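You operate a simulated robot arm through the tools that you are given. There is no shell and no other tool. Be economical: measure what you need, move in short steps, check, and stop when the job is done.

The job below is to be done with a simulated robot arm. You get a single attempt, and the scene is never put back.

TASK
Put the wheat block in the brass frame and set both knobs as it says.
Fine: the block that lay in the frame stays on the cabinet.

The check looks at the end state, three seconds after you hand in, the way a careful person would. Anything else that was tipped, shoved, dropped, spilled or broken makes it a failure.

THE ROBOT
A 6-joint arm with a two-finger parallel gripper, fixed in place. Base frame: the origin is at the foot of the arm, x ahead of it, y to its left, z up; the work surface is at about z = 0. Units: mm, rad, N and s.
With the tool pointing down near the work surface it reaches from about 140 to 580 mm from the base axis. Its first joint turns from -1.152 to 1.152 rad. Payload 2.1 kg.
The tool frame sits at the grasp point between the pads (the TCP): z along the fingers, y along the line on which they close. The tips reach 30 mm beyond it. Largest opening 94 mm; finger width 28, thickness 10; the body of the gripper, 50 by 96 mm, starts 55 mm behind the TCP.
Orientation is that of the tool frame in the base frame, as [roll, pitch, yaw] about the fixed x, y, z axes, in that order (R = Rz(yaw) Ry(pitch) Rx(roll)). With the fingers straight down and closing along the base's y, the tool's x points along the base's -x, its y along +y and its z along -z.

THE INTERFACE
- The arm moves only by the tool arm_command. Its argument "deltas" is a list of rows, each a list of 7 numbers: the shift along the tool's x, y, z in units of 300 mm (1.0 is 300 mm), then the turn, a rotation vector about the tool's x, y, z in units of 90 degrees (1.0 is 90 degrees), then the opening, from 0 (shut) to 1 (fully open). In form: [[dx, dy, dz, ax, ay, az, hand], ...]. A call has 1 to 12 rows; each row is the pose to reach, as a shift and turn from the pose commanded when the call began, along the tool's axes at that moment. A call with a number of a shift or a turn outside -1 to 1 is refused whole. Each row takes 0.2 s and may step no farther than 50 mm and 0.15 rad from the row before; otherwise, or with a gripper value out of range, the whole call is refused. Where a pose cannot be reached the arm comes as near as it can. A force on the tool above 40 N (or 10 N above the force at the start of the call, whichever is more), or a blocked arm, ends the call early, and 0.2 s more pass. The fingers move at their own pace (about 72 mm/s each) and stop on an object; they squeeze with about 32 N. The grip force told is the motor's: it shows also when the fingers shut on nothing. Time passes only in rows, and 0.2 s behind the last, so rows that repeat a pose let the fingers close. The reply holds the time, the measured pose of the TCP, the force on the tool along the base axes, the opening and the grip force, in the units named above and with some noise, with the torque about the TCP (base axes, N m) and any sound that the robot's microphone picked up.
- Cameras (640 x 400 px; columns grow to the right, rows downward): "scene" is fixed at [48.1, -366.9, 475]; the picture's right is [0.84, -0.54, 0.00], its down [-0.34, -0.53, -0.78] and it looks along [0.42, 0.65, -0.63] (base axes); focal length 214 px, centre (320, 200). "wrist" rides on the gripper at [76, 14, -103] in the tool frame; the picture's right is [-0.18, 0.98, 0.00], its down [-0.75, -0.14, -0.64] and it looks along [-0.63, -0.12, 0.77] (tool axes); focal length 243 px, centre (320, 200). There is no depth. A picture from a camera that has moved, and an enlarged one, comes with that camera's place and axes in the base frame and with its lens.
- grab_frame(camera): a new picture of that camera. The clock stands still meanwhile.
- close_up(camera, box): a new picture of the part [left, top, right, bottom] of that camera's present view, enlarged. The clock stands still meanwhile.
- job_done(): hands the job in; it is judged then, once.

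Go step by step. Nothing tells you positions but the pictures and the camera data: compare them with the known pose of the tool, close in by small moves and look again before you grip or let go. The budget is 120 turns and 68 pictures, counting those below and the enlarged ones. Unless the task says otherwise, let go and move clear before handing in, and close with one line.

The tools are called after "Request:" as a command line: name --pt "numbers of a row" for each row, then --argument value for the rest, lists and objects as JSON in quotes. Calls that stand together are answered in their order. arm_command: Moves the arm, as the interface text tells. Its arguments: {"type":"object","properties":{"deltas":{"type":"array","items":{"type":"array","items":{"type":"number"}}}},"required":["deltas"]} The other tools are called the same way: grab_frame (camera) takes a picture; close_up (camera, box) takes an enlarged picture of a part of a camera's view; job_done () hands the job in.

At the start:

```text
time_s: 0.0
ee_pos: [227.0, 285.3, 375.8]
ee_rot: [-3.14, 0.001, 3.141]
force: [0.3, -0.7, -0.1]
wrist_torque: [-0.05, 0.01, 0.0]
gripper_width: 94.0
finger_force: 0.1
```

scene: 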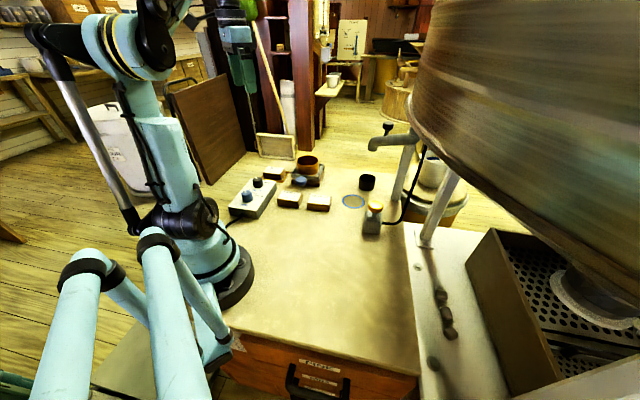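
wrist: 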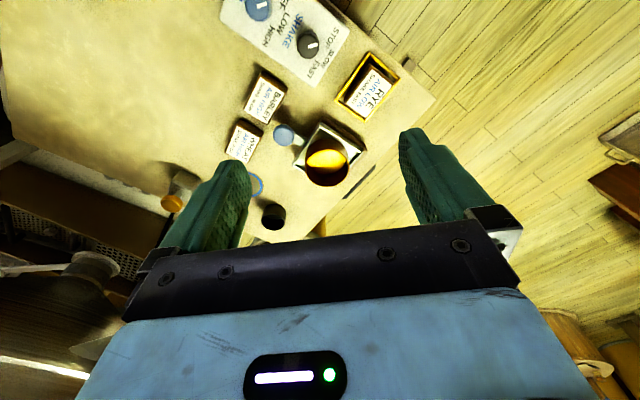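

I see a control box with two knobs, blocks labelled RYE (in a brass frame), BARLEY and WHEAT, plus a machine. I'll look closer to read the labels.

Request:
close_up --camera "wrist" --box '[210, 0, 450, 150]'

Request:
close_up --camera "scene" --box '[220, 140, 420, 265]'

Request:
close_up --camera "wrist" --box '[210, 60, 330, 180]'

```text
2.67 times, centred on (330, 75) of wrist
camera zoom: at [149.5, 300.3, 479.1], right [0.18, 0.98, 0.0], down [0.75, -0.14, 0.64], along [0.63, -0.12, -0.77], focal length 647 px, centre (293, 533)
```

zoom: 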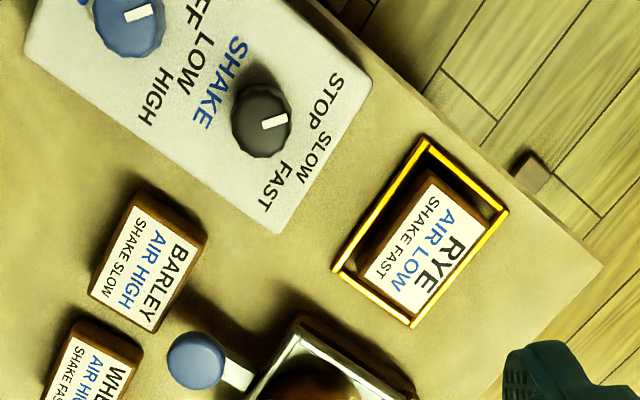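

```text
3.20 times, centred on (320, 202) of scene
camera zoom: at [48.1, -366.9, 475.0], right [0.84, -0.54, 0.0], down [-0.34, -0.53, -0.78], along [0.42, 0.65, -0.63], focal length 686 px, centre (320, 192)
```

zoom: 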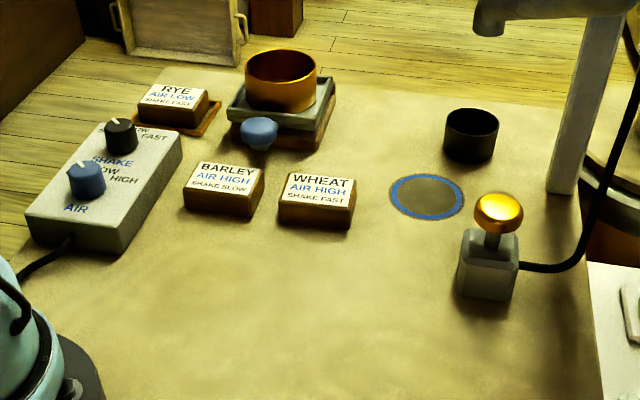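

```text
3.33 times, centred on (270, 120) of wrist
camera zoom: at [149.5, 300.3, 479.1], right [0.18, 0.98, 0.0], down [0.75, -0.14, 0.64], along [0.63, -0.12, -0.77], focal length 809 px, centre (487, 467)
```

zoom: 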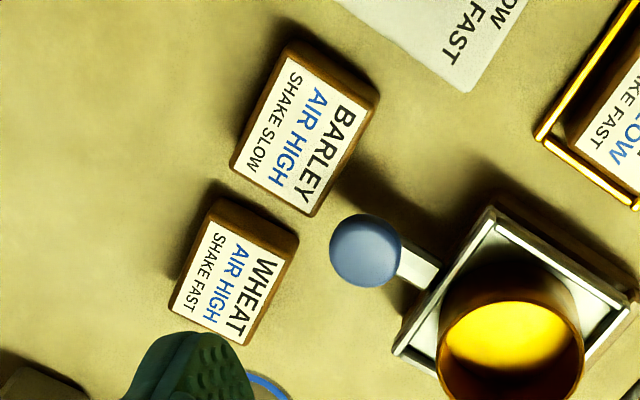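

Wheat calls for AIR HIGH and SHAKE FAST. I put rye in the frame at about (297,362), wheat at (350,103), and the knobs at about (147,212) for AIR and (200,268) for SHAKE. I'll move above the frame with the tool turned to match it.

Request:
arm_command --pt "-0.03 0.03 0.09 0 0 0.06 1" --pt "-0.06 0.06 0.18 0 0 0.12 1" --pt "-0.09 0.09 0.27 0 0 0.18 1" --pt "-0.12 0.12 0.36 0 0 0.25 1" --pt "-0.15 0.16 0.45 0 0 0.32 1" --pt "-0.18 0.2 0.54 0 0 0.39 1" --pt "-0.21 0.23 0.6 0 0 0.45 1" --pt "-0.23 0.255 0.68 0 0 0.5 1"

Request:
grab_frame --camera "wrist"

```text
time_s: 1.8
ee_pos: [295.9, 362.7, 169.7]
ee_rot: [3.141, 0.001, 2.354]
force: [0.0, -0.8, -0.9]
wrist_torque: [-0.01, 0.01, 0.04]
gripper_width: 93.9
finger_force: 0.0
```

```text
62 pictures are left
camera wrist: at [250.6, 426.6, 273.5], right [0.83, 0.56, 0.0], down [0.43, -0.63, 0.64], along [0.36, -0.53, -0.77], focal length 243 px, centre (320, 200)
```

wrist: 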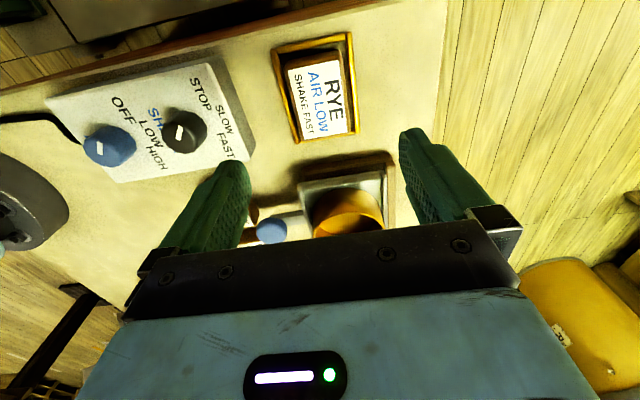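

I'm above the frame; I'll zoom in for the exact block and frame geometry and the knobs.

Request:
close_up --camera "wrist" --box '[260, 20, 380, 150]'

Request:
close_up --camera "wrist" --box '[60, 50, 260, 190]'

```text
3.08 times, centred on (320, 85) of wrist
camera zoom: at [250.6, 426.6, 273.5], right [0.83, 0.56, 0.0], down [0.43, -0.63, 0.64], along [0.36, -0.53, -0.77], focal length 746 px, centre (320, 554)
```

zoom: 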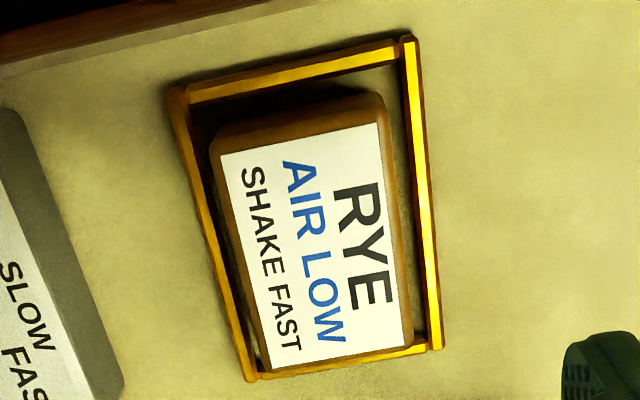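

```text
2.86 times, centred on (160, 120) of wrist
camera zoom: at [250.6, 426.6, 273.5], right [0.83, 0.56, 0.0], down [0.43, -0.63, 0.64], along [0.36, -0.53, -0.77], focal length 693 px, centre (777, 429)
```

zoom: 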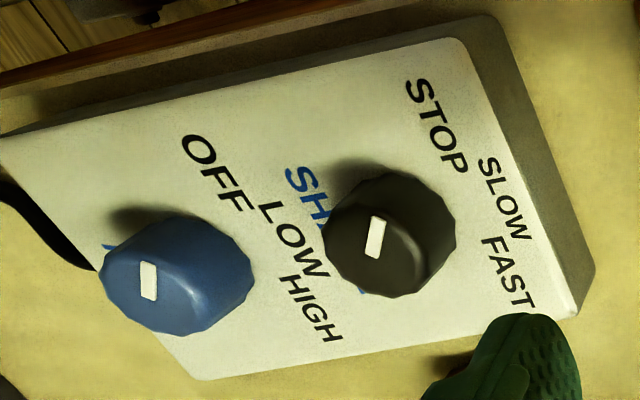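

Request:
close_up --camera "scene" --box '[255, 155, 335, 215]'

```text
6.67 times, centred on (295, 185) of scene
camera zoom: at [48.1, -366.9, 475.0], right [0.84, -0.54, 0.0], down [-0.34, -0.53, -0.78], along [0.42, 0.65, -0.63], focal length 1430 px, centre (487, 300)
```

zoom: 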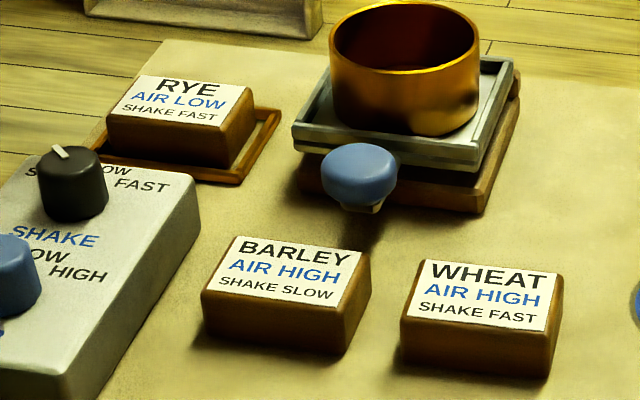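

Frame is low (~6 mm), block ~29 mm tall. I descend over the rye block with tips kept above the frame rails.

Request:
arm_command --pt "0 -0.002 0.1 0 0 0 1" --pt "0 -0.004 0.2 0 0 0 1" --pt "0 -0.005 0.3 0 0 0 1" --pt "0 -0.005 0.36 0 0 0 1" --pt "0 -0.005 0.41 0 0 0 1" --pt "0 -0.005 0.415 0 0 0 1"

Request:
grab_frame --camera "wrist"

Request:
close_up --camera "scene" --box '[235, 140, 335, 215]'

```text
time_s: 3.2
ee_pos: [293.9, 360.6, 48.0]
ee_rot: [-3.141, 0.001, 2.357]
force: [-0.5, -0.5, -0.4]
wrist_torque: [-0.05, 0.01, 0.01]
gripper_width: 94.2
finger_force: 0.0
```

```text
58 pictures are left
camera wrist: at [250.2, 425.3, 151.0], right [0.83, 0.56, 0.0], down [0.43, -0.63, 0.64], along [0.36, -0.53, -0.77], focal length 243 px, centre (320, 200)
```

wrist: 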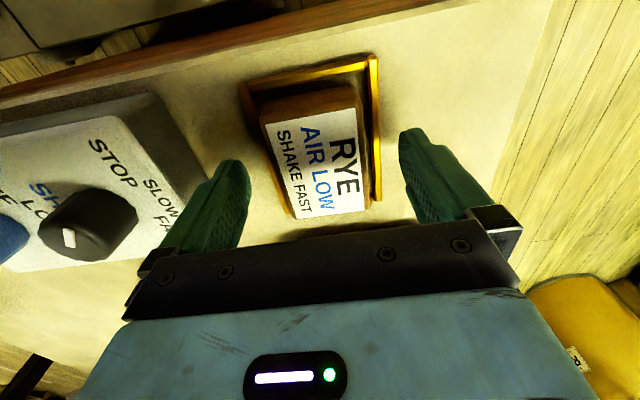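

```text
5.33 times, centred on (285, 178) of scene
camera zoom: at [48.1, -366.9, 475.0], right [0.84, -0.54, 0.0], down [-0.34, -0.53, -0.78], along [0.42, 0.65, -0.63], focal length 1144 px, centre (507, 320)
```

zoom: 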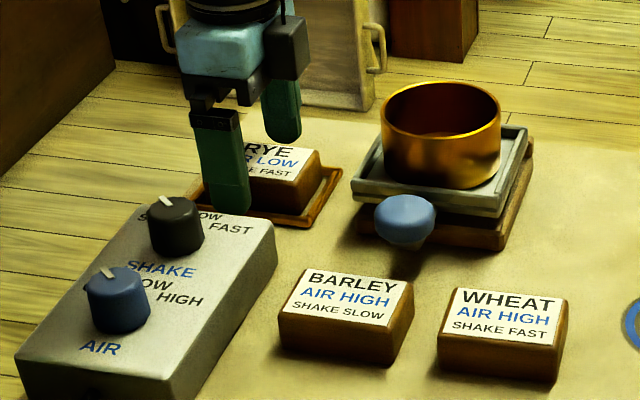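

Alignment looks good; closing on the rye block.

Request:
arm_command --pt "0 0 0.012 0 0 0 1" --pt "0 0 0.012 0 0 0 0.8" --pt "0 0 0.012 0 0 0 0.6" --pt "0 0 0.012 0 0 0 0.4" --pt "0 0 0.012 0 0 0 0.4" --pt "0 0 0.012 0 0 0 0.4"

```text
time_s: 4.6
ee_pos: [295.5, 361.8, 42.8]
ee_rot: [-3.141, 0.0, 2.358]
force: [0.1, -0.9, -0.8]
wrist_torque: [-0.03, 0.01, 0.0]
gripper_width: 53.1
finger_force: 31.9
```

Rye is gripped (53 mm). Lifting it clear.

Request:
arm_command --pt "0 0 -0.08 0 0 0 0.4" --pt "0 0 -0.2 0 0 0 0.4" --pt "0 0 -0.32 0 0 0 0.4" --pt "0 0 -0.42 0 0 0 0.4"

Request:
grab_frame --camera "scene"

```text
time_s: 5.6
ee_pos: [296.6, 363.2, 168.9]
ee_rot: [3.141, 0.001, 2.357]
force: [0.2, 0.0, 0.2]
wrist_torque: [-0.03, -0.04, -0.01]
gripper_width: 52.9
finger_force: 31.9
```

```text
56 pictures are left
```

scene: 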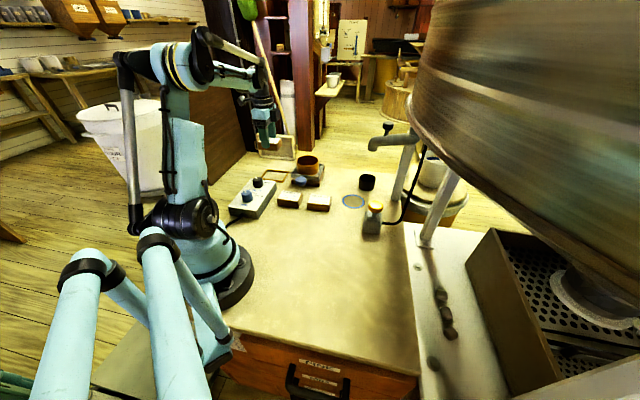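

Rye is held. I'll carry it to the empty cabinet area near (300,0).

Request:
arm_command --pt "-0.09 -0.088 0 0 0 0 0.4" --pt "-0.19 -0.186 0 0 0 0 0.4" --pt "-0.29 -0.284 0 0 0 0 0.4" --pt "-0.39 -0.382 0 0 0 0 0.4" --pt "-0.49 -0.48 0 0 0 0 0.4" --pt "-0.59 -0.58 0 0 0 0 0.4" --pt "-0.69 -0.68 0 0 0 0 0.4" --pt "-0.79 -0.78 0 0 0 0 0.4" --pt "-0.86 -0.846 0 0 0 0 0.4"

Request:
arm_command --pt "0 0 0.1 0 0 0 0.4" --pt "0 0 0.2 0 0 0 0.4" --pt "0 0 0.3 0 0 0 0.4" --pt "0 0 0.37 0 0 0 0.4"

Request:
close_up --camera "scene" --box '[240, 170, 400, 270]'

```text
time_s: 7.6
ee_pos: [294.2, -3.9, 168.3]
ee_rot: [3.14, -0.001, 2.359]
force: [-0.1, 0.1, -0.8]
wrist_torque: [0.03, -0.01, 0.03]
gripper_width: 53.2
finger_force: 31.8
```

```text
time_s: 8.6
ee_pos: [297.3, 0.1, 56.9]
ee_rot: [3.14, 0.0, 2.357]
force: [-1.1, -0.1, -0.6]
wrist_torque: [0.04, -0.02, 0.02]
gripper_width: 52.9
finger_force: 31.7
```

```text
4.00 times, centred on (320, 220) of scene
camera zoom: at [48.1, -366.9, 475.0], right [0.84, -0.54, 0.0], down [-0.34, -0.53, -0.78], along [0.42, 0.65, -0.63], focal length 858 px, centre (320, 120)
```

zoom: 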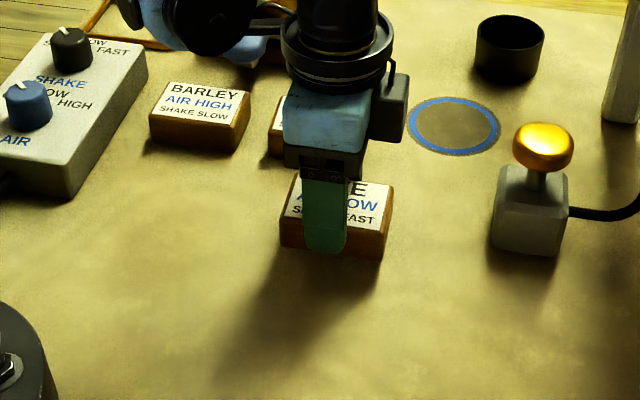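

Lowering the last stretch gently.

Request:
arm_command --pt "0 0 0.02 0 0 0 0.4" --pt "0 0 0.035 0 0 0 0.4" --pt "0 0 0.045 0 0 0 0.4" --pt "0 0 0.048 0 0 0 0.4"

```text
time_s: 9.6
ee_pos: [298.9, -1.1, 43.7]
ee_rot: [3.141, 0.0, 2.357]
force: [-0.7, 1.6, 6.3]
wrist_torque: [-0.12, -0.12, -0.01]
gripper_width: 53.2
finger_force: 31.7
```

It has touched down (6 N). Releasing and lifting.

Request:
arm_command --pt "0 0 0 0 0 0 0.8" --pt "0 0 0 0 0 0 1" --pt "0 0 0 0 0 0 1" --pt "0 0 -0.1 0 0 0 1" --pt "0 0 -0.25 0 0 0 1" --pt "0 0 -0.4 0 0 0 1"

Request:
grab_frame --camera "wrist"

Request:
close_up --camera "scene" --box '[255, 155, 345, 230]'

```text
time_s: 11.0
ee_pos: [297.6, -0.7, 163.8]
ee_rot: [3.14, -0.001, 2.355]
force: [-0.5, 0.1, 0.2]
wrist_torque: [-0.01, 0.04, 0.0]
gripper_width: 94.1
finger_force: 0.0
```

```text
54 pictures are left
camera wrist: at [253.7, 63.1, 268.0], right [0.83, 0.56, 0.0], down [0.43, -0.63, 0.64], along [0.36, -0.53, -0.77], focal length 243 px, centre (320, 200)
```

wrist: 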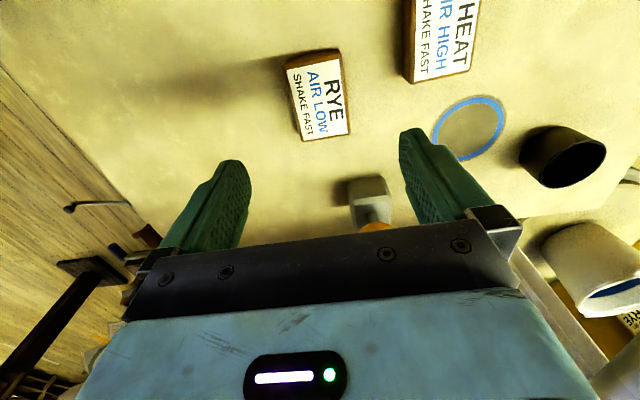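

```text
5.33 times, centred on (300, 192) of scene
camera zoom: at [48.1, -366.9, 475.0], right [0.84, -0.54, 0.0], down [-0.34, -0.53, -0.78], along [0.42, 0.65, -0.63], focal length 1144 px, centre (427, 240)
```

zoom: 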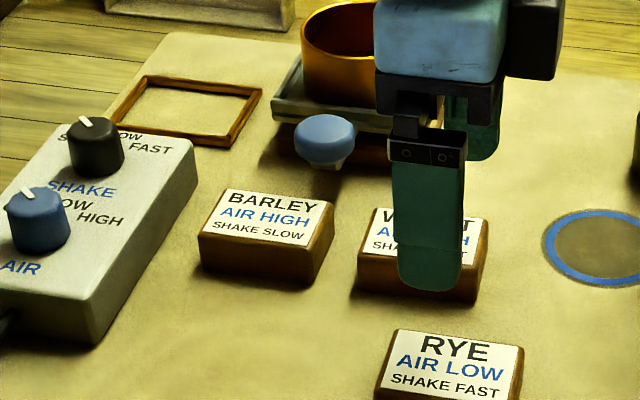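

Rye stands on the cabinet. Next, above the wheat block.

Request:
arm_command --pt "0.04 0.12 0 0 0 0 1" --pt "0.08 0.24 0 0 0 0 1" --pt "0.123 0.368 0 0 0 0 1" --pt "0.123 0.368 0 0 0 0 1"

Request:
close_up --camera "wrist" --box '[220, 20, 420, 160]'

```text
time_s: 12.0
ee_pos: [348.2, 105.1, 163.5]
ee_rot: [3.14, -0.001, 2.358]
force: [-0.2, 0.3, 0.1]
wrist_torque: [-0.01, -0.02, 0.02]
gripper_width: 94.0
finger_force: 0.0
```

```text
2.86 times, centred on (320, 90) of wrist
camera zoom: at [302.7, 169.2, 267.5], right [0.83, 0.56, 0.0], down [0.43, -0.63, 0.64], along [0.36, -0.53, -0.77], focal length 693 px, centre (320, 514)
```

zoom: 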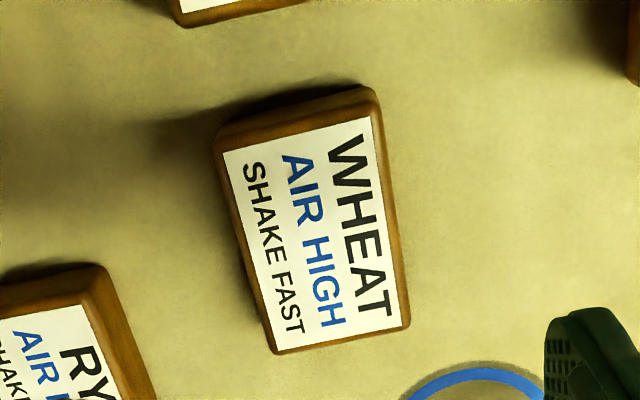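

Wheat centre ≈ (348.5,101), aligned with the tool. Descending.

Request:
arm_command --pt "-0.005 -0.004 0.1 0 0 0 1" --pt "-0.011 -0.008 0.2 0 0 0 1" --pt "-0.011 -0.008 0.3 0 0 0 1" --pt "-0.011 -0.008 0.38 0 0 0 1" --pt "-0.011 -0.008 0.4 0 0 0 1" --pt "-0.011 -0.008 0.4 0 0 0 1"

Request:
grab_frame --camera "wrist"

```text
time_s: 13.4
ee_pos: [350.1, 100.8, 42.9]
ee_rot: [-3.141, -0.001, 2.356]
force: [-0.2, 0.1, -0.8]
wrist_torque: [0.0, 0.03, 0.01]
gripper_width: 94.1
finger_force: 0.2
```

```text
51 pictures are left
camera wrist: at [305.5, 164.4, 147.5], right [0.83, 0.56, 0.0], down [0.43, -0.63, 0.64], along [0.36, -0.53, -0.77], focal length 243 px, centre (320, 200)
```

wrist: 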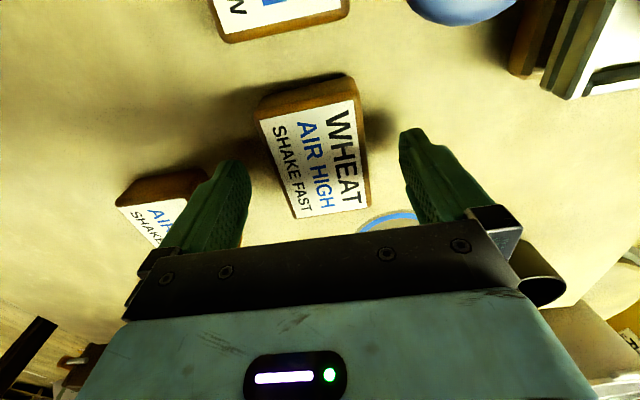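

Request:
arm_command --pt "0 0 0 0 0 0 0.8" --pt "0 0 0 0 0 0 0.6" --pt "0 0 0 0 0 0 0.4" --pt "0 0 0 0 0 0 0.4" --pt "0 0 0 0 0 0 0.4" --pt "0 0 -0.1 0 0 0 0.4" --pt "0 0 -0.25 0 0 0 0.4" --pt "0 0 -0.41 0 0 0 0.4"

Request:
grab_frame --camera "wrist"

```text
time_s: 15.2
ee_pos: [351.8, 100.5, 163.5]
ee_rot: [3.14, 0.001, 2.356]
force: [0.1, 0.8, 0.2]
wrist_torque: [0.02, 0.01, 0.01]
gripper_width: 52.8
finger_force: 31.6
```

```text
50 pictures are left
camera wrist: at [306.2, 164.8, 266.8], right [0.83, 0.56, 0.0], down [0.43, -0.63, 0.64], along [0.36, -0.53, -0.77], focal length 243 px, centre (320, 200)
```

wrist: 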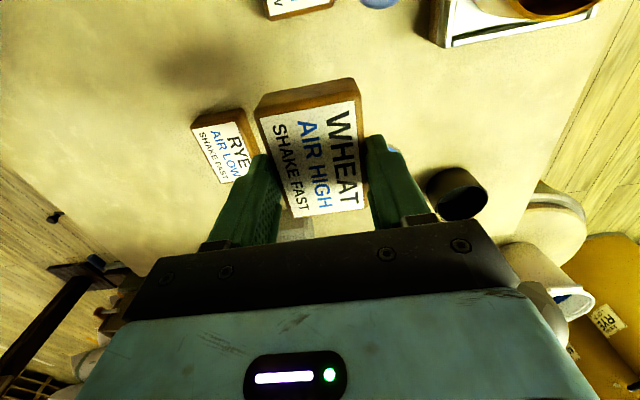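

Request:
close_up --camera "wrist" --box '[230, 60, 410, 230]'

```text
2.35 times, centred on (320, 145) of wrist
camera zoom: at [306.2, 164.8, 266.8], right [0.83, 0.56, 0.0], down [0.43, -0.63, 0.64], along [0.36, -0.53, -0.77], focal length 571 px, centre (320, 329)
```

zoom: 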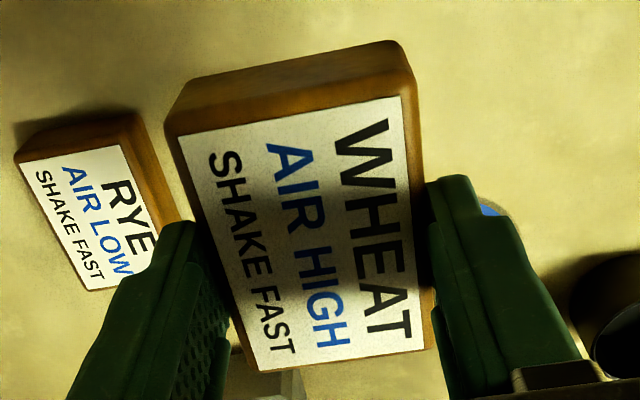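

Wheat is held nearly centred. I'll carry it to a spot beside the frame to view the empty frame precisely.

Request:
arm_command --pt "0.12 0.04 0 0 0 0 0.4" --pt "0.25 0.08 0 0 0 0 0.4" --pt "0.38 0.12 0 0 0 0 0.4" --pt "0.51 0.16 0 0 0 0 0.4" --pt "0.64 0.2 0 0 0 0 0.4" --pt "0.747 0.243 0 0 0 0 0.4" --pt "0.747 0.243 0 0 0 0 0.4"

Request:
grab_frame --camera "wrist"

```text
time_s: 16.8
ee_pos: [243.3, 311.2, 167.3]
ee_rot: [-3.141, -0.001, 2.358]
force: [-0.3, 0.4, -1.4]
wrist_torque: [0.0, 0.0, 0.02]
gripper_width: 52.9
finger_force: 32.0
```

```text
48 pictures are left
camera wrist: at [196.6, 375.4, 270.4], right [0.83, 0.56, 0.0], down [0.43, -0.63, 0.64], along [0.36, -0.53, -0.77], focal length 243 px, centre (320, 200)
```

wrist: 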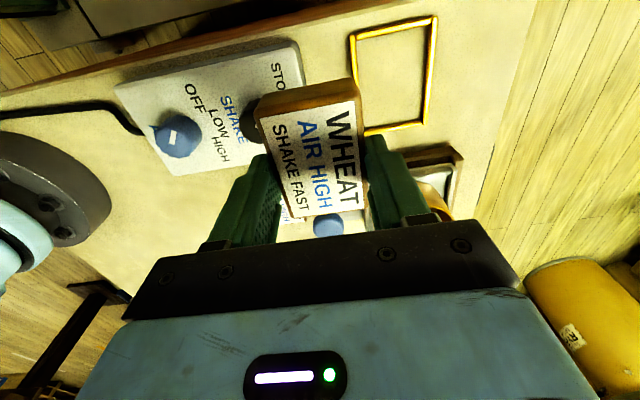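

Request:
close_up --camera "wrist" --box '[335, 5, 455, 145]'

```text
2.86 times, centred on (395, 75) of wrist
camera zoom: at [196.6, 375.4, 270.4], right [0.83, 0.56, 0.0], down [0.43, -0.63, 0.64], along [0.36, -0.53, -0.77], focal length 693 px, centre (106, 557)
```

zoom: 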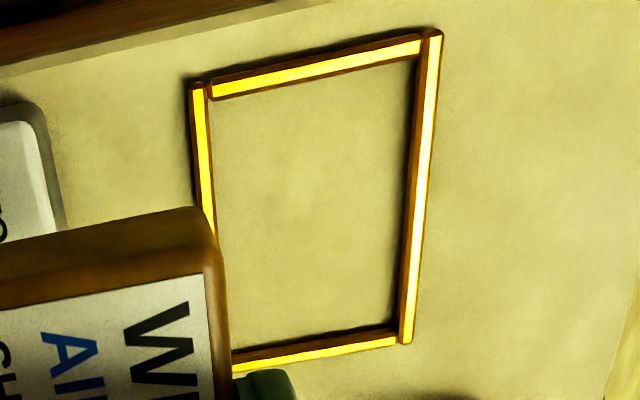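

Frame centre ≈ (297,360), inner clearance about 5 mm each side. Moving over it.

Request:
arm_command --pt "-0.007 0.08 0 0 0 0 0.4" --pt "-0.014 0.16 0 0 0 0 0.4" --pt "-0.0196 0.2416 0 0 0 0 0.4" --pt "-0.0196 0.2416 0 0 0 0 0.4"

Request:
arm_command --pt "0 0 0.1 0 0 0 0.4" --pt "0 0 0.2 0 0 0 0.4" --pt "0 0 0.3 0 0 0 0.4" --pt "0 0 0.34 0 0 0 0.4" --pt "0 0 0.34 0 0 0 0.4"

Request:
close_up --camera "wrist" --box '[220, 30, 420, 230]'

Request:
close_up --camera "scene" --box '[235, 145, 315, 205]'

```text
time_s: 17.8
ee_pos: [299.8, 356.2, 165.5]
ee_rot: [3.141, 0.001, 2.355]
force: [0.4, -1.0, -1.1]
wrist_torque: [-0.03, 0.0, 0.03]
gripper_width: 53.2
finger_force: 32.2
```

```text
time_s: 19.0
ee_pos: [300.4, 356.0, 61.8]
ee_rot: [-3.141, 0.0, 2.355]
force: [-0.3, -0.6, -1.1]
wrist_torque: [0.02, 0.02, -0.01]
gripper_width: 53.0
finger_force: 31.4
```

```text
2.00 times, centred on (320, 130) of wrist
camera zoom: at [255.5, 420.3, 166.0], right [0.83, 0.56, 0.0], down [0.43, -0.63, 0.64], along [0.36, -0.53, -0.77], focal length 485 px, centre (320, 340)
```

zoom: 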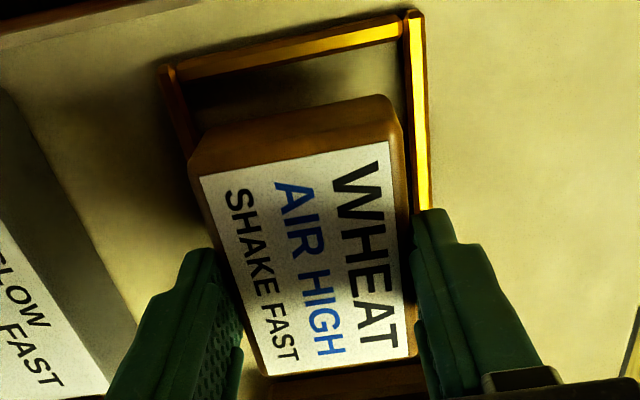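

```text
6.67 times, centred on (275, 175) of scene
camera zoom: at [48.1, -366.9, 475.0], right [0.84, -0.54, 0.0], down [-0.34, -0.53, -0.78], along [0.42, 0.65, -0.63], focal length 1430 px, centre (620, 367)
```

zoom: 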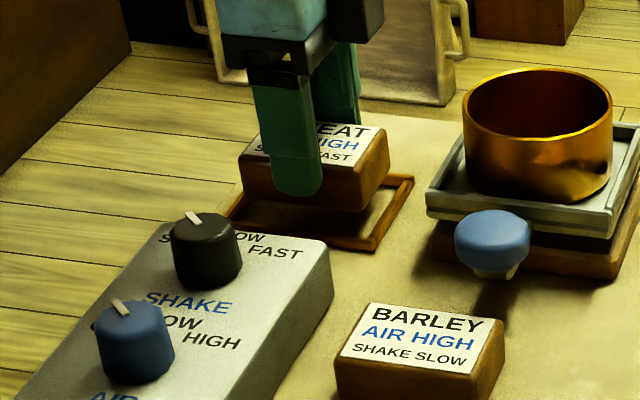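

Block needs ~3 mm along tool +x and ~1 mm +y; then lower.

Request:
arm_command --pt "0.0095 0.003 0 0 0 0 0.4" --pt "0.0095 0.003 0.02 0 0 0 0.4" --pt "0.0095 0.003 0.04 0 0 0 0.4" --pt "0.0095 0.003 0.05 0 0 0 0.4" --pt "0.0095 0.003 0.056 0 0 0 0.4" --pt "0.0095 0.003 0.06 0 0 0 0.4"

Request:
close_up --camera "wrist" --box '[220, 30, 420, 230]'

Request:
close_up --camera "scene" --box '[235, 145, 315, 205]'

```text
time_s: 20.4
ee_pos: [297.3, 361.5, 45.4]
ee_rot: [3.14, 0.001, 2.356]
force: [-0.9, -1.1, -1.6]
wrist_torque: [-0.02, -0.02, -0.04]
gripper_width: 53.1
finger_force: 31.9
```

```text
2.00 times, centred on (320, 130) of wrist
camera zoom: at [252.3, 424.5, 149.8], right [0.83, 0.56, 0.0], down [0.43, -0.63, 0.64], along [0.36, -0.53, -0.77], focal length 485 px, centre (320, 340)
```

zoom: 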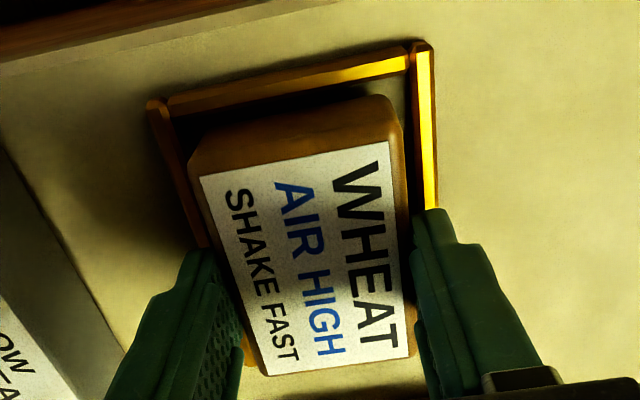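

```text
6.67 times, centred on (275, 175) of scene
camera zoom: at [48.1, -366.9, 475.0], right [0.84, -0.54, 0.0], down [-0.34, -0.53, -0.78], along [0.42, 0.65, -0.63], focal length 1430 px, centre (620, 367)
```

zoom: 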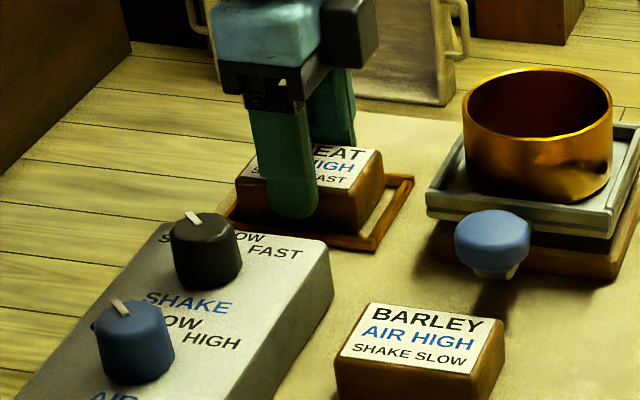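

Block is centred inside the frame. Lower to contact, then release.

Request:
arm_command --pt "0 0 0.005 0 0 0 0.4" --pt "0 0 0.008 0 0 0 0.4" --pt "0 0 0.008 0 0 0 0.4"

```text
time_s: 21.2
ee_pos: [298.2, 359.8, 44.0]
ee_rot: [3.14, 0.0, 2.356]
force: [0.7, -0.5, 6.7]
wrist_torque: [0.0, 0.03, 0.01]
gripper_width: 53.1
finger_force: 32.2
```

Request:
arm_command --pt "0 0 0 0 0 0 0.75" --pt "0 0 0 0 0 0 0.85" --pt "0 0 0 0 0 0 0.85" --pt "0 0 -0.1 0 0 0 0.85" --pt "0 0 -0.25 0 0 0 0.85" --pt "0 0 -0.4 0 0 0 0.85"

Request:
close_up --camera "wrist" --box '[260, 20, 380, 150]'

```text
time_s: 22.6
ee_pos: [299.4, 360.6, 166.0]
ee_rot: [-3.141, 0.0, 2.357]
force: [0.8, 0.1, -0.5]
wrist_torque: [-0.03, 0.0, 0.0]
gripper_width: 79.9
finger_force: 0.1
```

```text
3.08 times, centred on (320, 85) of wrist
camera zoom: at [252.8, 424.7, 269.6], right [0.83, 0.56, 0.0], down [0.43, -0.63, 0.64], along [0.36, -0.53, -0.77], focal length 746 px, centre (320, 554)
```

zoom: 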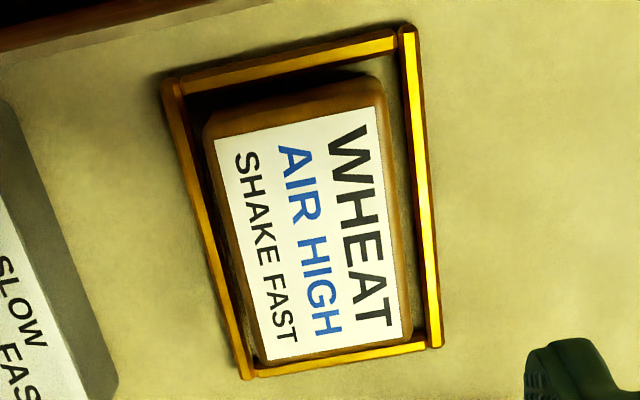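

Wheat sits inside the frame. Now above the SHAKE knob.

Request:
arm_command --pt "0.003 -0.12 0 0 0 0 0.85" --pt "0.008 -0.25 0 0 0 0 0.85" --pt "0.012 -0.38 0 0 0 0 0.85" --pt "0.015 -0.452 0 0 0 0 0.85" --pt "0.015 -0.452 0 0 0 0 0.85"

Request:
grab_frame --camera "wrist"

Request:
close_up --camera "wrist" --box '[180, 0, 400, 150]'

```text
time_s: 23.8
ee_pos: [199.4, 263.3, 161.1]
ee_rot: [-3.141, 0.0, 2.356]
force: [-0.7, 0.3, 0.7]
wrist_torque: [-0.01, 0.01, 0.02]
gripper_width: 80.0
finger_force: 0.0
```

```text
41 pictures are left
camera wrist: at [154.2, 327.7, 265.9], right [0.83, 0.56, 0.0], down [0.43, -0.63, 0.64], along [0.36, -0.53, -0.77], focal length 243 px, centre (320, 200)
```

wrist: 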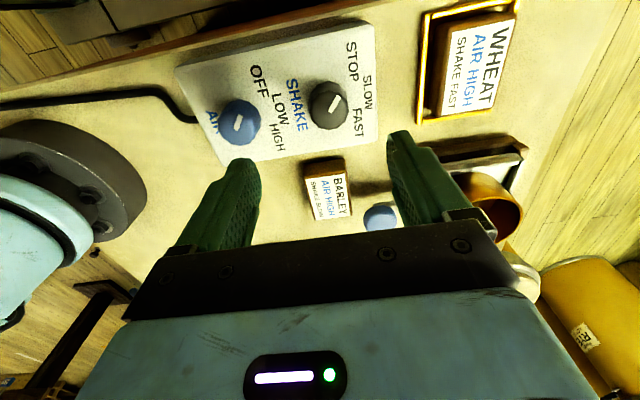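

```text
2.67 times, centred on (290, 75) of wrist
camera zoom: at [154.2, 327.7, 265.9], right [0.83, 0.56, 0.0], down [0.43, -0.63, 0.64], along [0.36, -0.53, -0.77], focal length 647 px, centre (400, 533)
```

zoom: 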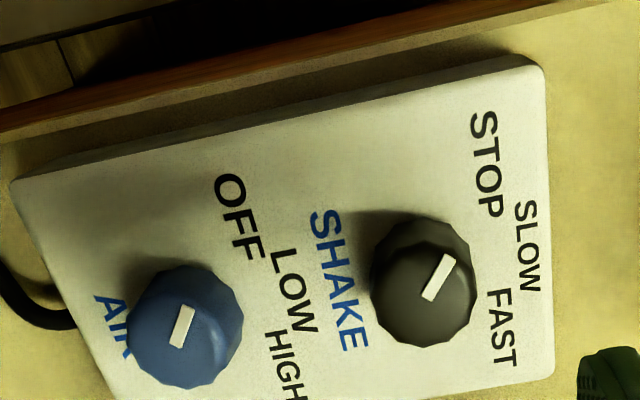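

Knob geometry: SHAKE centre ≈ (202,271), top z ≈ 62, pointing at STOP; it needs roughly a 95° clockwise turn to reach FAST. I'll pre-rotate the tool by −45° and lower partway, then check centring.

Request:
arm_command --pt "0.002 0.004 0 0 0 -0.085 0.7" --pt "0.004 0.008 0 0 0 -0.17 0.6" --pt "0.006 0.012 0.04 0 0 -0.255 0.55" --pt "0.008 0.016 0.08 0 0 -0.34 0.55" --pt "0.01 0.02 0.12 0 0 -0.425 0.55" --pt "0.012 0.024 0.16 0 0 -0.5 0.55" --pt "0.012 0.024 0.17 0 0 -0.5 0.55"

Request:
grab_frame --camera "wrist"

Request:
close_up --camera "scene" --box '[220, 150, 310, 220]'

```text
time_s: 25.4
ee_pos: [203.1, 274.6, 111.8]
ee_rot: [3.141, 0.0, -3.139]
force: [0.1, 0.2, -0.2]
wrist_torque: [0.02, -0.01, 0.04]
gripper_width: 51.9
finger_force: 0.1
```

```text
39 pictures are left
camera wrist: at [124.1, 288.4, 215.3], right [0.18, 0.98, 0.0], down [0.75, -0.14, 0.64], along [0.63, -0.12, -0.77], focal length 243 px, centre (320, 200)
```

wrist: 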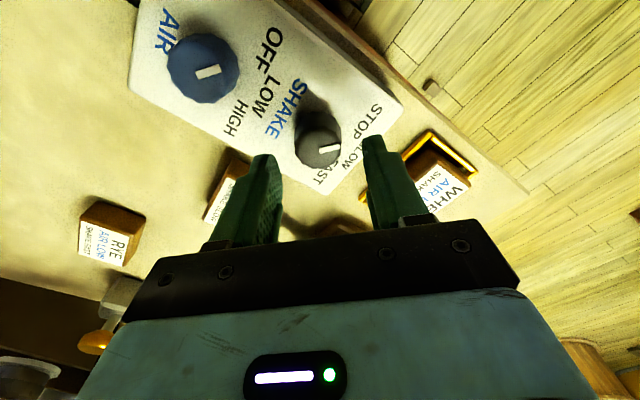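

```text
5.71 times, centred on (265, 185) of scene
camera zoom: at [48.1, -366.9, 475.0], right [0.84, -0.54, 0.0], down [-0.34, -0.53, -0.78], along [0.42, 0.65, -0.63], focal length 1226 px, centre (634, 286)
```

zoom: 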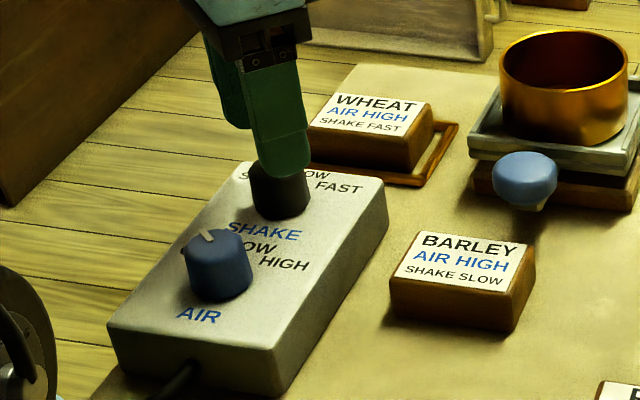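

Request:
close_up --camera "wrist" --box '[260, 70, 400, 200]'

```text
3.08 times, centred on (330, 135) of wrist
camera zoom: at [124.1, 288.4, 215.3], right [0.18, 0.98, 0.0], down [0.75, -0.14, 0.64], along [0.63, -0.12, -0.77], focal length 746 px, centre (289, 400)
```

zoom: 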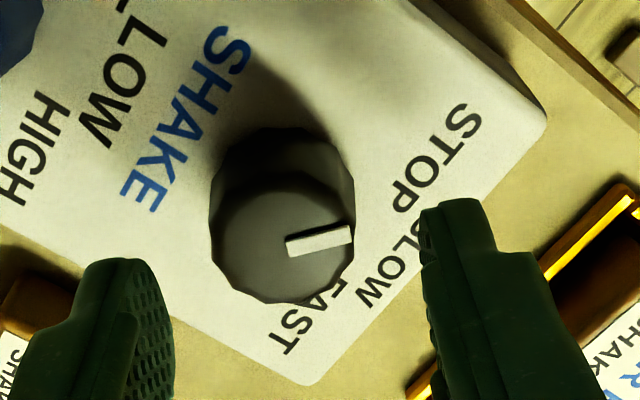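

Knob is about 3 mm off along tool −x and 2.4 mm along −y. Correcting, descending and gripping.

Request:
arm_command --pt "-0.01 -0.008 0 0 0 0 0.55" --pt "-0.01 -0.008 0.06 0 0 0 0.55" --pt "-0.01 -0.008 0.11 0 0 0 0.55" --pt "-0.01 -0.008 0.13 0 0 0 0.55" --pt "-0.01 -0.008 0.13 0 0 0 0.55"

Request:
close_up --camera "wrist" --box '[220, 70, 420, 230]'

Request:
close_up --camera "scene" --box '[220, 150, 310, 220]'

```text
time_s: 26.6
ee_pos: [206.0, 272.2, 73.4]
ee_rot: [3.141, 0.0, -3.141]
force: [-0.5, -0.2, 0.7]
wrist_torque: [0.03, 0.0, -0.03]
gripper_width: 51.6
finger_force: 0.1
```

```text
2.50 times, centred on (320, 150) of wrist
camera zoom: at [127.9, 287.0, 177.4], right [0.18, 0.98, 0.0], down [0.75, -0.14, 0.64], along [0.63, -0.12, -0.77], focal length 606 px, centre (320, 325)
```

zoom: 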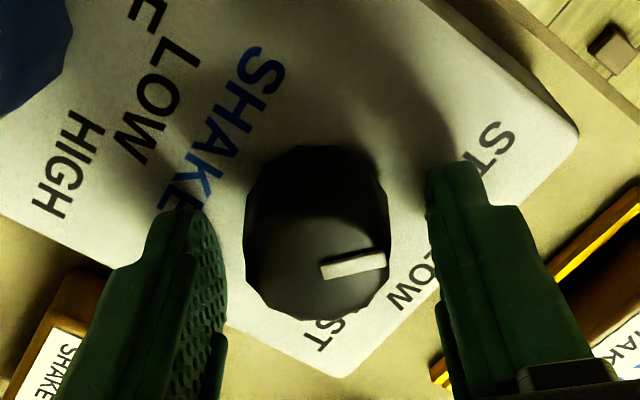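

```text
5.71 times, centred on (265, 185) of scene
camera zoom: at [48.1, -366.9, 475.0], right [0.84, -0.54, 0.0], down [-0.34, -0.53, -0.78], along [0.42, 0.65, -0.63], focal length 1226 px, centre (634, 286)
```

zoom: 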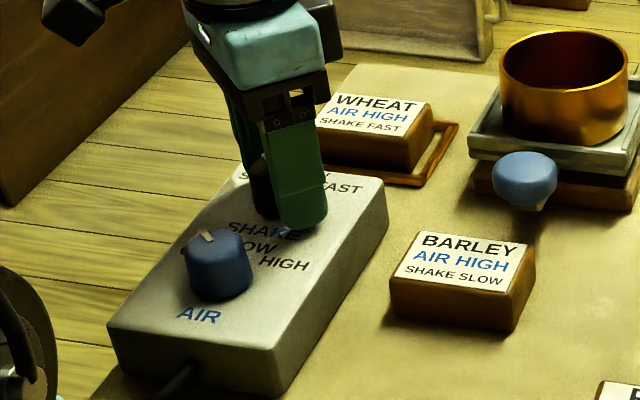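

Centred within ~1 mm. Closing on the knob.

Request:
arm_command --pt "-0.003 -0.005 0 0 0 0 0.5" --pt "-0.003 -0.005 0 0 0 0 0.4" --pt "-0.003 -0.005 0 0 0 0 0.3" --pt "-0.003 -0.005 0 0 0 0 0.25" --pt "-0.003 -0.005 0 0 0 0 0.25"

```text
time_s: 27.8
ee_pos: [206.6, 270.5, 73.5]
ee_rot: [3.137, 0.0, -3.14]
force: [-1.4, 21.8, -3.0]
wrist_torque: [0.55, 0.22, -0.08]
gripper_width: 35.6
finger_force: 10.8
```

The +y finger touched first (21 N side load), so the knob is about 2 mm toward +y. Open a bit, shift, and close again.

Request:
arm_command --pt "0 0 0 0 0 0 0.5" --pt "0 0.007 0 0 0 0 0.5" --pt "0 0.007 0 0 0 0 0.4" --pt "0 0.007 0 0 0 0 0.3" --pt "0 0.007 0 0 0 0 0.25" --pt "0 0.007 0 0 0 0 0.25"

```text
time_s: 29.2
ee_pos: [205.9, 272.3, 74.4]
ee_rot: [-3.141, 0.0, -3.141]
force: [1.9, 3.9, -5.3]
wrist_torque: [0.1, -0.02, -0.02]
gripper_width: 33.2
finger_force: 45.0
```

Firm, centred grip (33 mm). Turning clockwise 45° first.

Request:
arm_command --pt "0 0 0 0 0 0.08 0.25" --pt "0 0 0 0 0 0.16 0.25" --pt "0 0 0 0 0 0.25 0.25" --pt "0 0 0 0 0 0.33 0.25" --pt "0 0 0 0 0 0.41 0.25" --pt "0 0 0 0 0 0.5 0.25" --pt "0 0 0 0 0 0.5 0.25"

Request:
close_up --camera "wrist" --box '[220, 70, 420, 230]'

```text
time_s: 30.8
ee_pos: [204.8, 269.9, 74.3]
ee_rot: [-3.136, 0.003, 2.353]
force: [0.5, -27.8, 8.6]
wrist_torque: [-0.22, 0.49, 0.03]
gripper_width: 33.5
finger_force: 45.0
```

```text
2.50 times, centred on (320, 150) of wrist
camera zoom: at [159.6, 335.4, 178.0], right [0.83, 0.56, 0.0], down [0.43, -0.63, 0.64], along [0.36, -0.54, -0.76], focal length 606 px, centre (320, 325)
```

zoom: 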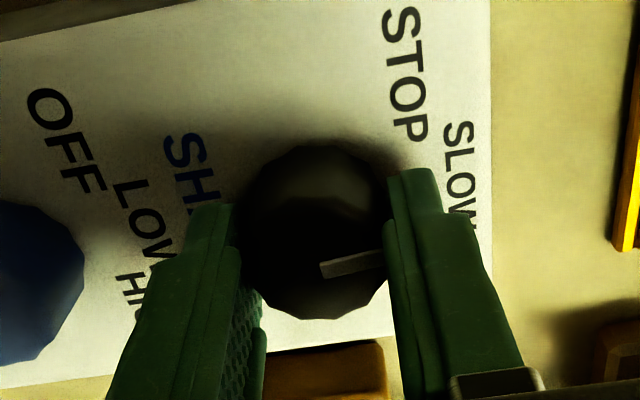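

The knob turns with the fingers. A side load shows the knob is ~3 mm toward tool +x, so I compensate while turning on to about 95°.

Request:
arm_command --pt "-0.0035 -0.008 0 0 0 0 0.25" --pt "-0.003 -0.01 0 0 0 0.09 0.25" --pt "-0.003 -0.012 0 0 0 0.18 0.25" --pt "-0.002 -0.013 0 0 0 0.27 0.25" --pt "-0.001 -0.015 0 0 0 0.36 0.25" --pt "0 -0.016 0 0 0 0.45 0.25" --pt "0.0005 -0.017 0 0 0 0.53 0.25" --pt "0.0005 -0.017 0 0 0 0.53 0.25"

Request:
close_up --camera "wrist" --box '[220, 70, 420, 230]'

```text
time_s: 32.6
ee_pos: [201.8, 270.7, 75.1]
ee_rot: [3.138, -0.002, 1.522]
force: [12.3, -3.8, 14.2]
wrist_torque: [-0.82, -0.19, -0.09]
gripper_width: 32.9
finger_force: 44.5
```

```text
2.50 times, centred on (320, 150) of wrist
camera zoom: at [218.2, 345.5, 179.1], right [0.97, -0.23, 0.0], down [-0.18, -0.75, 0.64], along [-0.15, -0.62, -0.77], focal length 606 px, centre (320, 325)
```

zoom: 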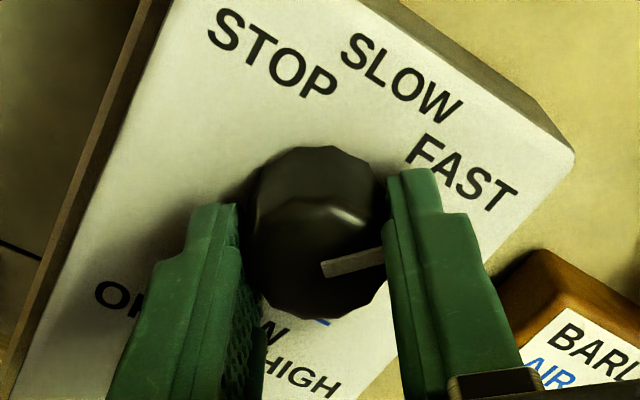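

Pointer now reads about +1° against FAST at about −2°. A last 3° nudge, then release and lift.

Request:
arm_command --pt "0 0 0 0 0 0.035 0.25" --pt "0 0 0 0 0 0.035 0.25" --pt "0 0 0 0 0 0.035 0.45" --pt "0 0 0 0 0 0.035 0.55" --pt "0 0 0 0 0 0.035 0.55" --pt "0 0 -0.1 0 0 0.035 0.55" --pt "0 0 -0.2 0 0 0.035 0.55" --pt "0 0 -0.28 0 0 0.035 0.55"

Request:
grab_frame --camera "wrist"

Request:
close_up --camera "wrist" --box '[220, 20, 420, 160]'

```text
time_s: 34.4
ee_pos: [201.9, 270.8, 157.8]
ee_rot: [-3.141, 0.0, 1.469]
force: [0.0, -0.7, -0.3]
wrist_torque: [-0.02, 0.0, 0.0]
gripper_width: 51.8
finger_force: 0.1
```

```text
32 pictures are left
camera wrist: at [223.2, 344.9, 262.2], right [0.96, -0.28, 0.0], down [-0.22, -0.74, 0.64], along [-0.18, -0.62, -0.77], focal length 243 px, centre (320, 200)
```

wrist: 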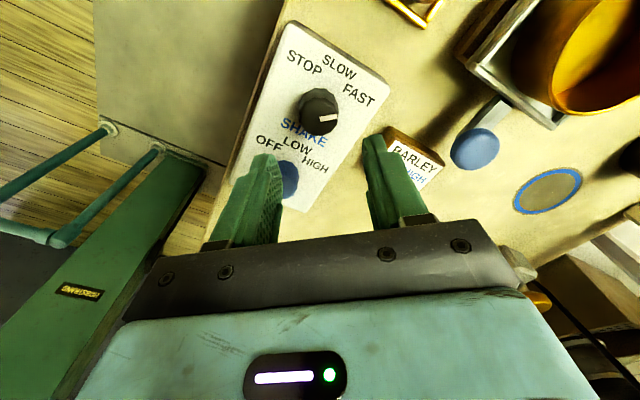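

```text
2.86 times, centred on (320, 90) of wrist
camera zoom: at [223.2, 344.9, 262.2], right [0.96, -0.28, 0.0], down [-0.22, -0.74, 0.64], along [-0.18, -0.62, -0.77], focal length 693 px, centre (320, 514)
```

zoom: 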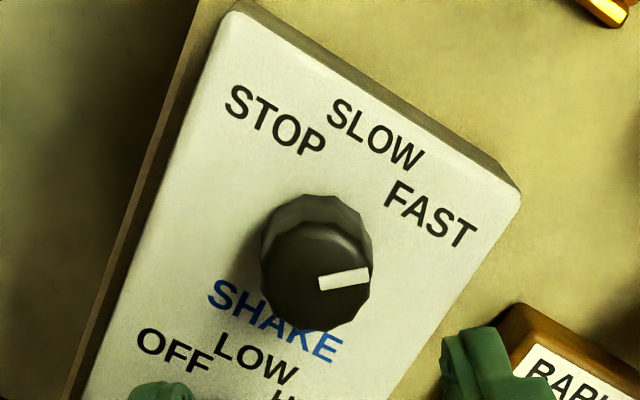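

SHAKE pointer is at −5°, mirroring its STOP angle, so it is on FAST. Next move over the AIR knob (~(143,214)) while rotating the tool back.

Request:
arm_command --pt "-0.02 -0.018 0 0 0 -0.085 0.55" --pt "-0.04 -0.036 0 0 0 -0.17 0.55" --pt "-0.06 -0.054 0 0 0 -0.255 0.55" --pt "-0.08 -0.072 0 0 0 -0.34 0.55" --pt "-0.1 -0.09 0 0 0 -0.425 0.55" --pt "-0.12 -0.108 0 0 0 -0.51 0.55" --pt "-0.14 -0.126 0 0 0 -0.595 0.55" --pt "-0.16 -0.144 0 0 0 -0.68 0.55" --pt "-0.18 -0.16 0 0 0 -0.765 0.55" --pt "-0.195 -0.17 0 0 0 -0.85 0.55" --pt "-0.209 -0.18 0 0 0 -0.935 0.55" --pt "-0.209 -0.18 0 0 0 -1.0 0.55"

Request:
arm_command --pt "0 0 0.05 0 0 -0.06 0.55" --pt "0 0 0.1 0 0 -0.06 0.55" --pt "0 0 0.15 0 0 -0.06 0.55" --pt "0 0 0.15 0 0 -0.06 0.55"

Request:
close_up --camera "wrist" --box '[220, 50, 420, 210]'

```text
time_s: 37.0
ee_pos: [141.2, 211.6, 158.5]
ee_rot: [3.14, 0.0, 3.043]
force: [-0.3, 0.3, 0.7]
wrist_torque: [-0.03, 0.01, 0.04]
gripper_width: 51.8
finger_force: 0.1
```

```text
time_s: 38.0
ee_pos: [142.6, 212.0, 113.4]
ee_rot: [-3.141, 0.002, 3.135]
force: [0.0, 0.0, 0.3]
wrist_torque: [-0.01, -0.01, 0.01]
gripper_width: 51.8
finger_force: 0.2
```

```text
2.50 times, centred on (320, 130) of wrist
camera zoom: at [64.8, 226.6, 217.2], right [0.19, 0.98, 0.0], down [0.75, -0.15, 0.64], along [0.63, -0.12, -0.77], focal length 606 px, centre (320, 375)
```

zoom: 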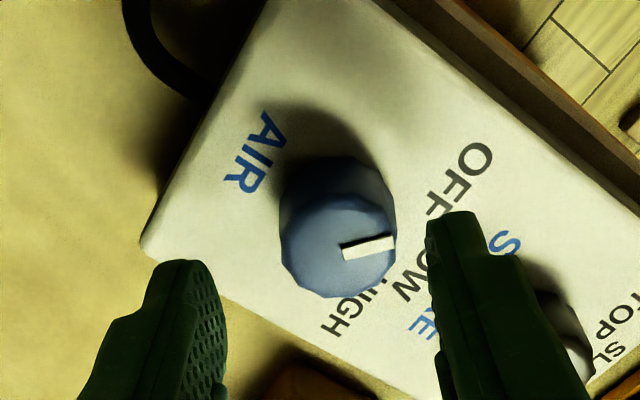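

Knob is ~2 mm along tool −x and ~4 mm along +y from TCP. Correct and descend.

Request:
arm_command --pt "-0.006 0.014 0 0 0 0 0.55" --pt "-0.006 0.014 0.06 0 0 0 0.55" --pt "-0.006 0.014 0.11 0 0 0 0.55" --pt "-0.006 0.014 0.13 0 0 0 0.55" --pt "-0.006 0.014 0.13 0 0 0 0.55"

Request:
close_up --camera "wrist" --box '[220, 70, 420, 230]'

```text
time_s: 39.2
ee_pos: [142.1, 213.0, 75.2]
ee_rot: [3.14, 0.001, 3.135]
force: [0.2, -0.2, 0.0]
wrist_torque: [0.02, 0.01, -0.01]
gripper_width: 51.5
finger_force: 0.1
```

```text
2.50 times, centred on (320, 150) of wrist
camera zoom: at [64.4, 229.0, 178.9], right [0.19, 0.98, 0.0], down [0.75, -0.15, 0.64], along [0.63, -0.12, -0.77], focal length 606 px, centre (320, 325)
```

zoom: 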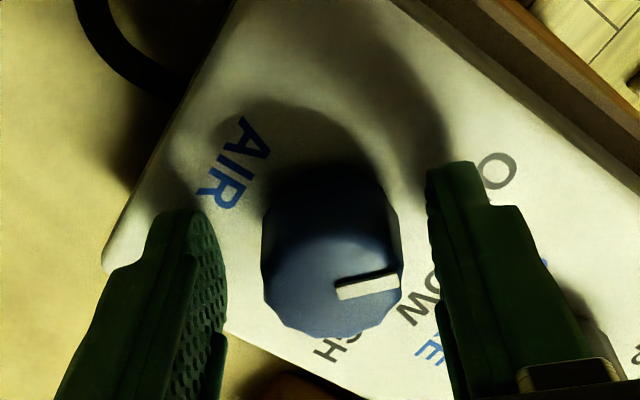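

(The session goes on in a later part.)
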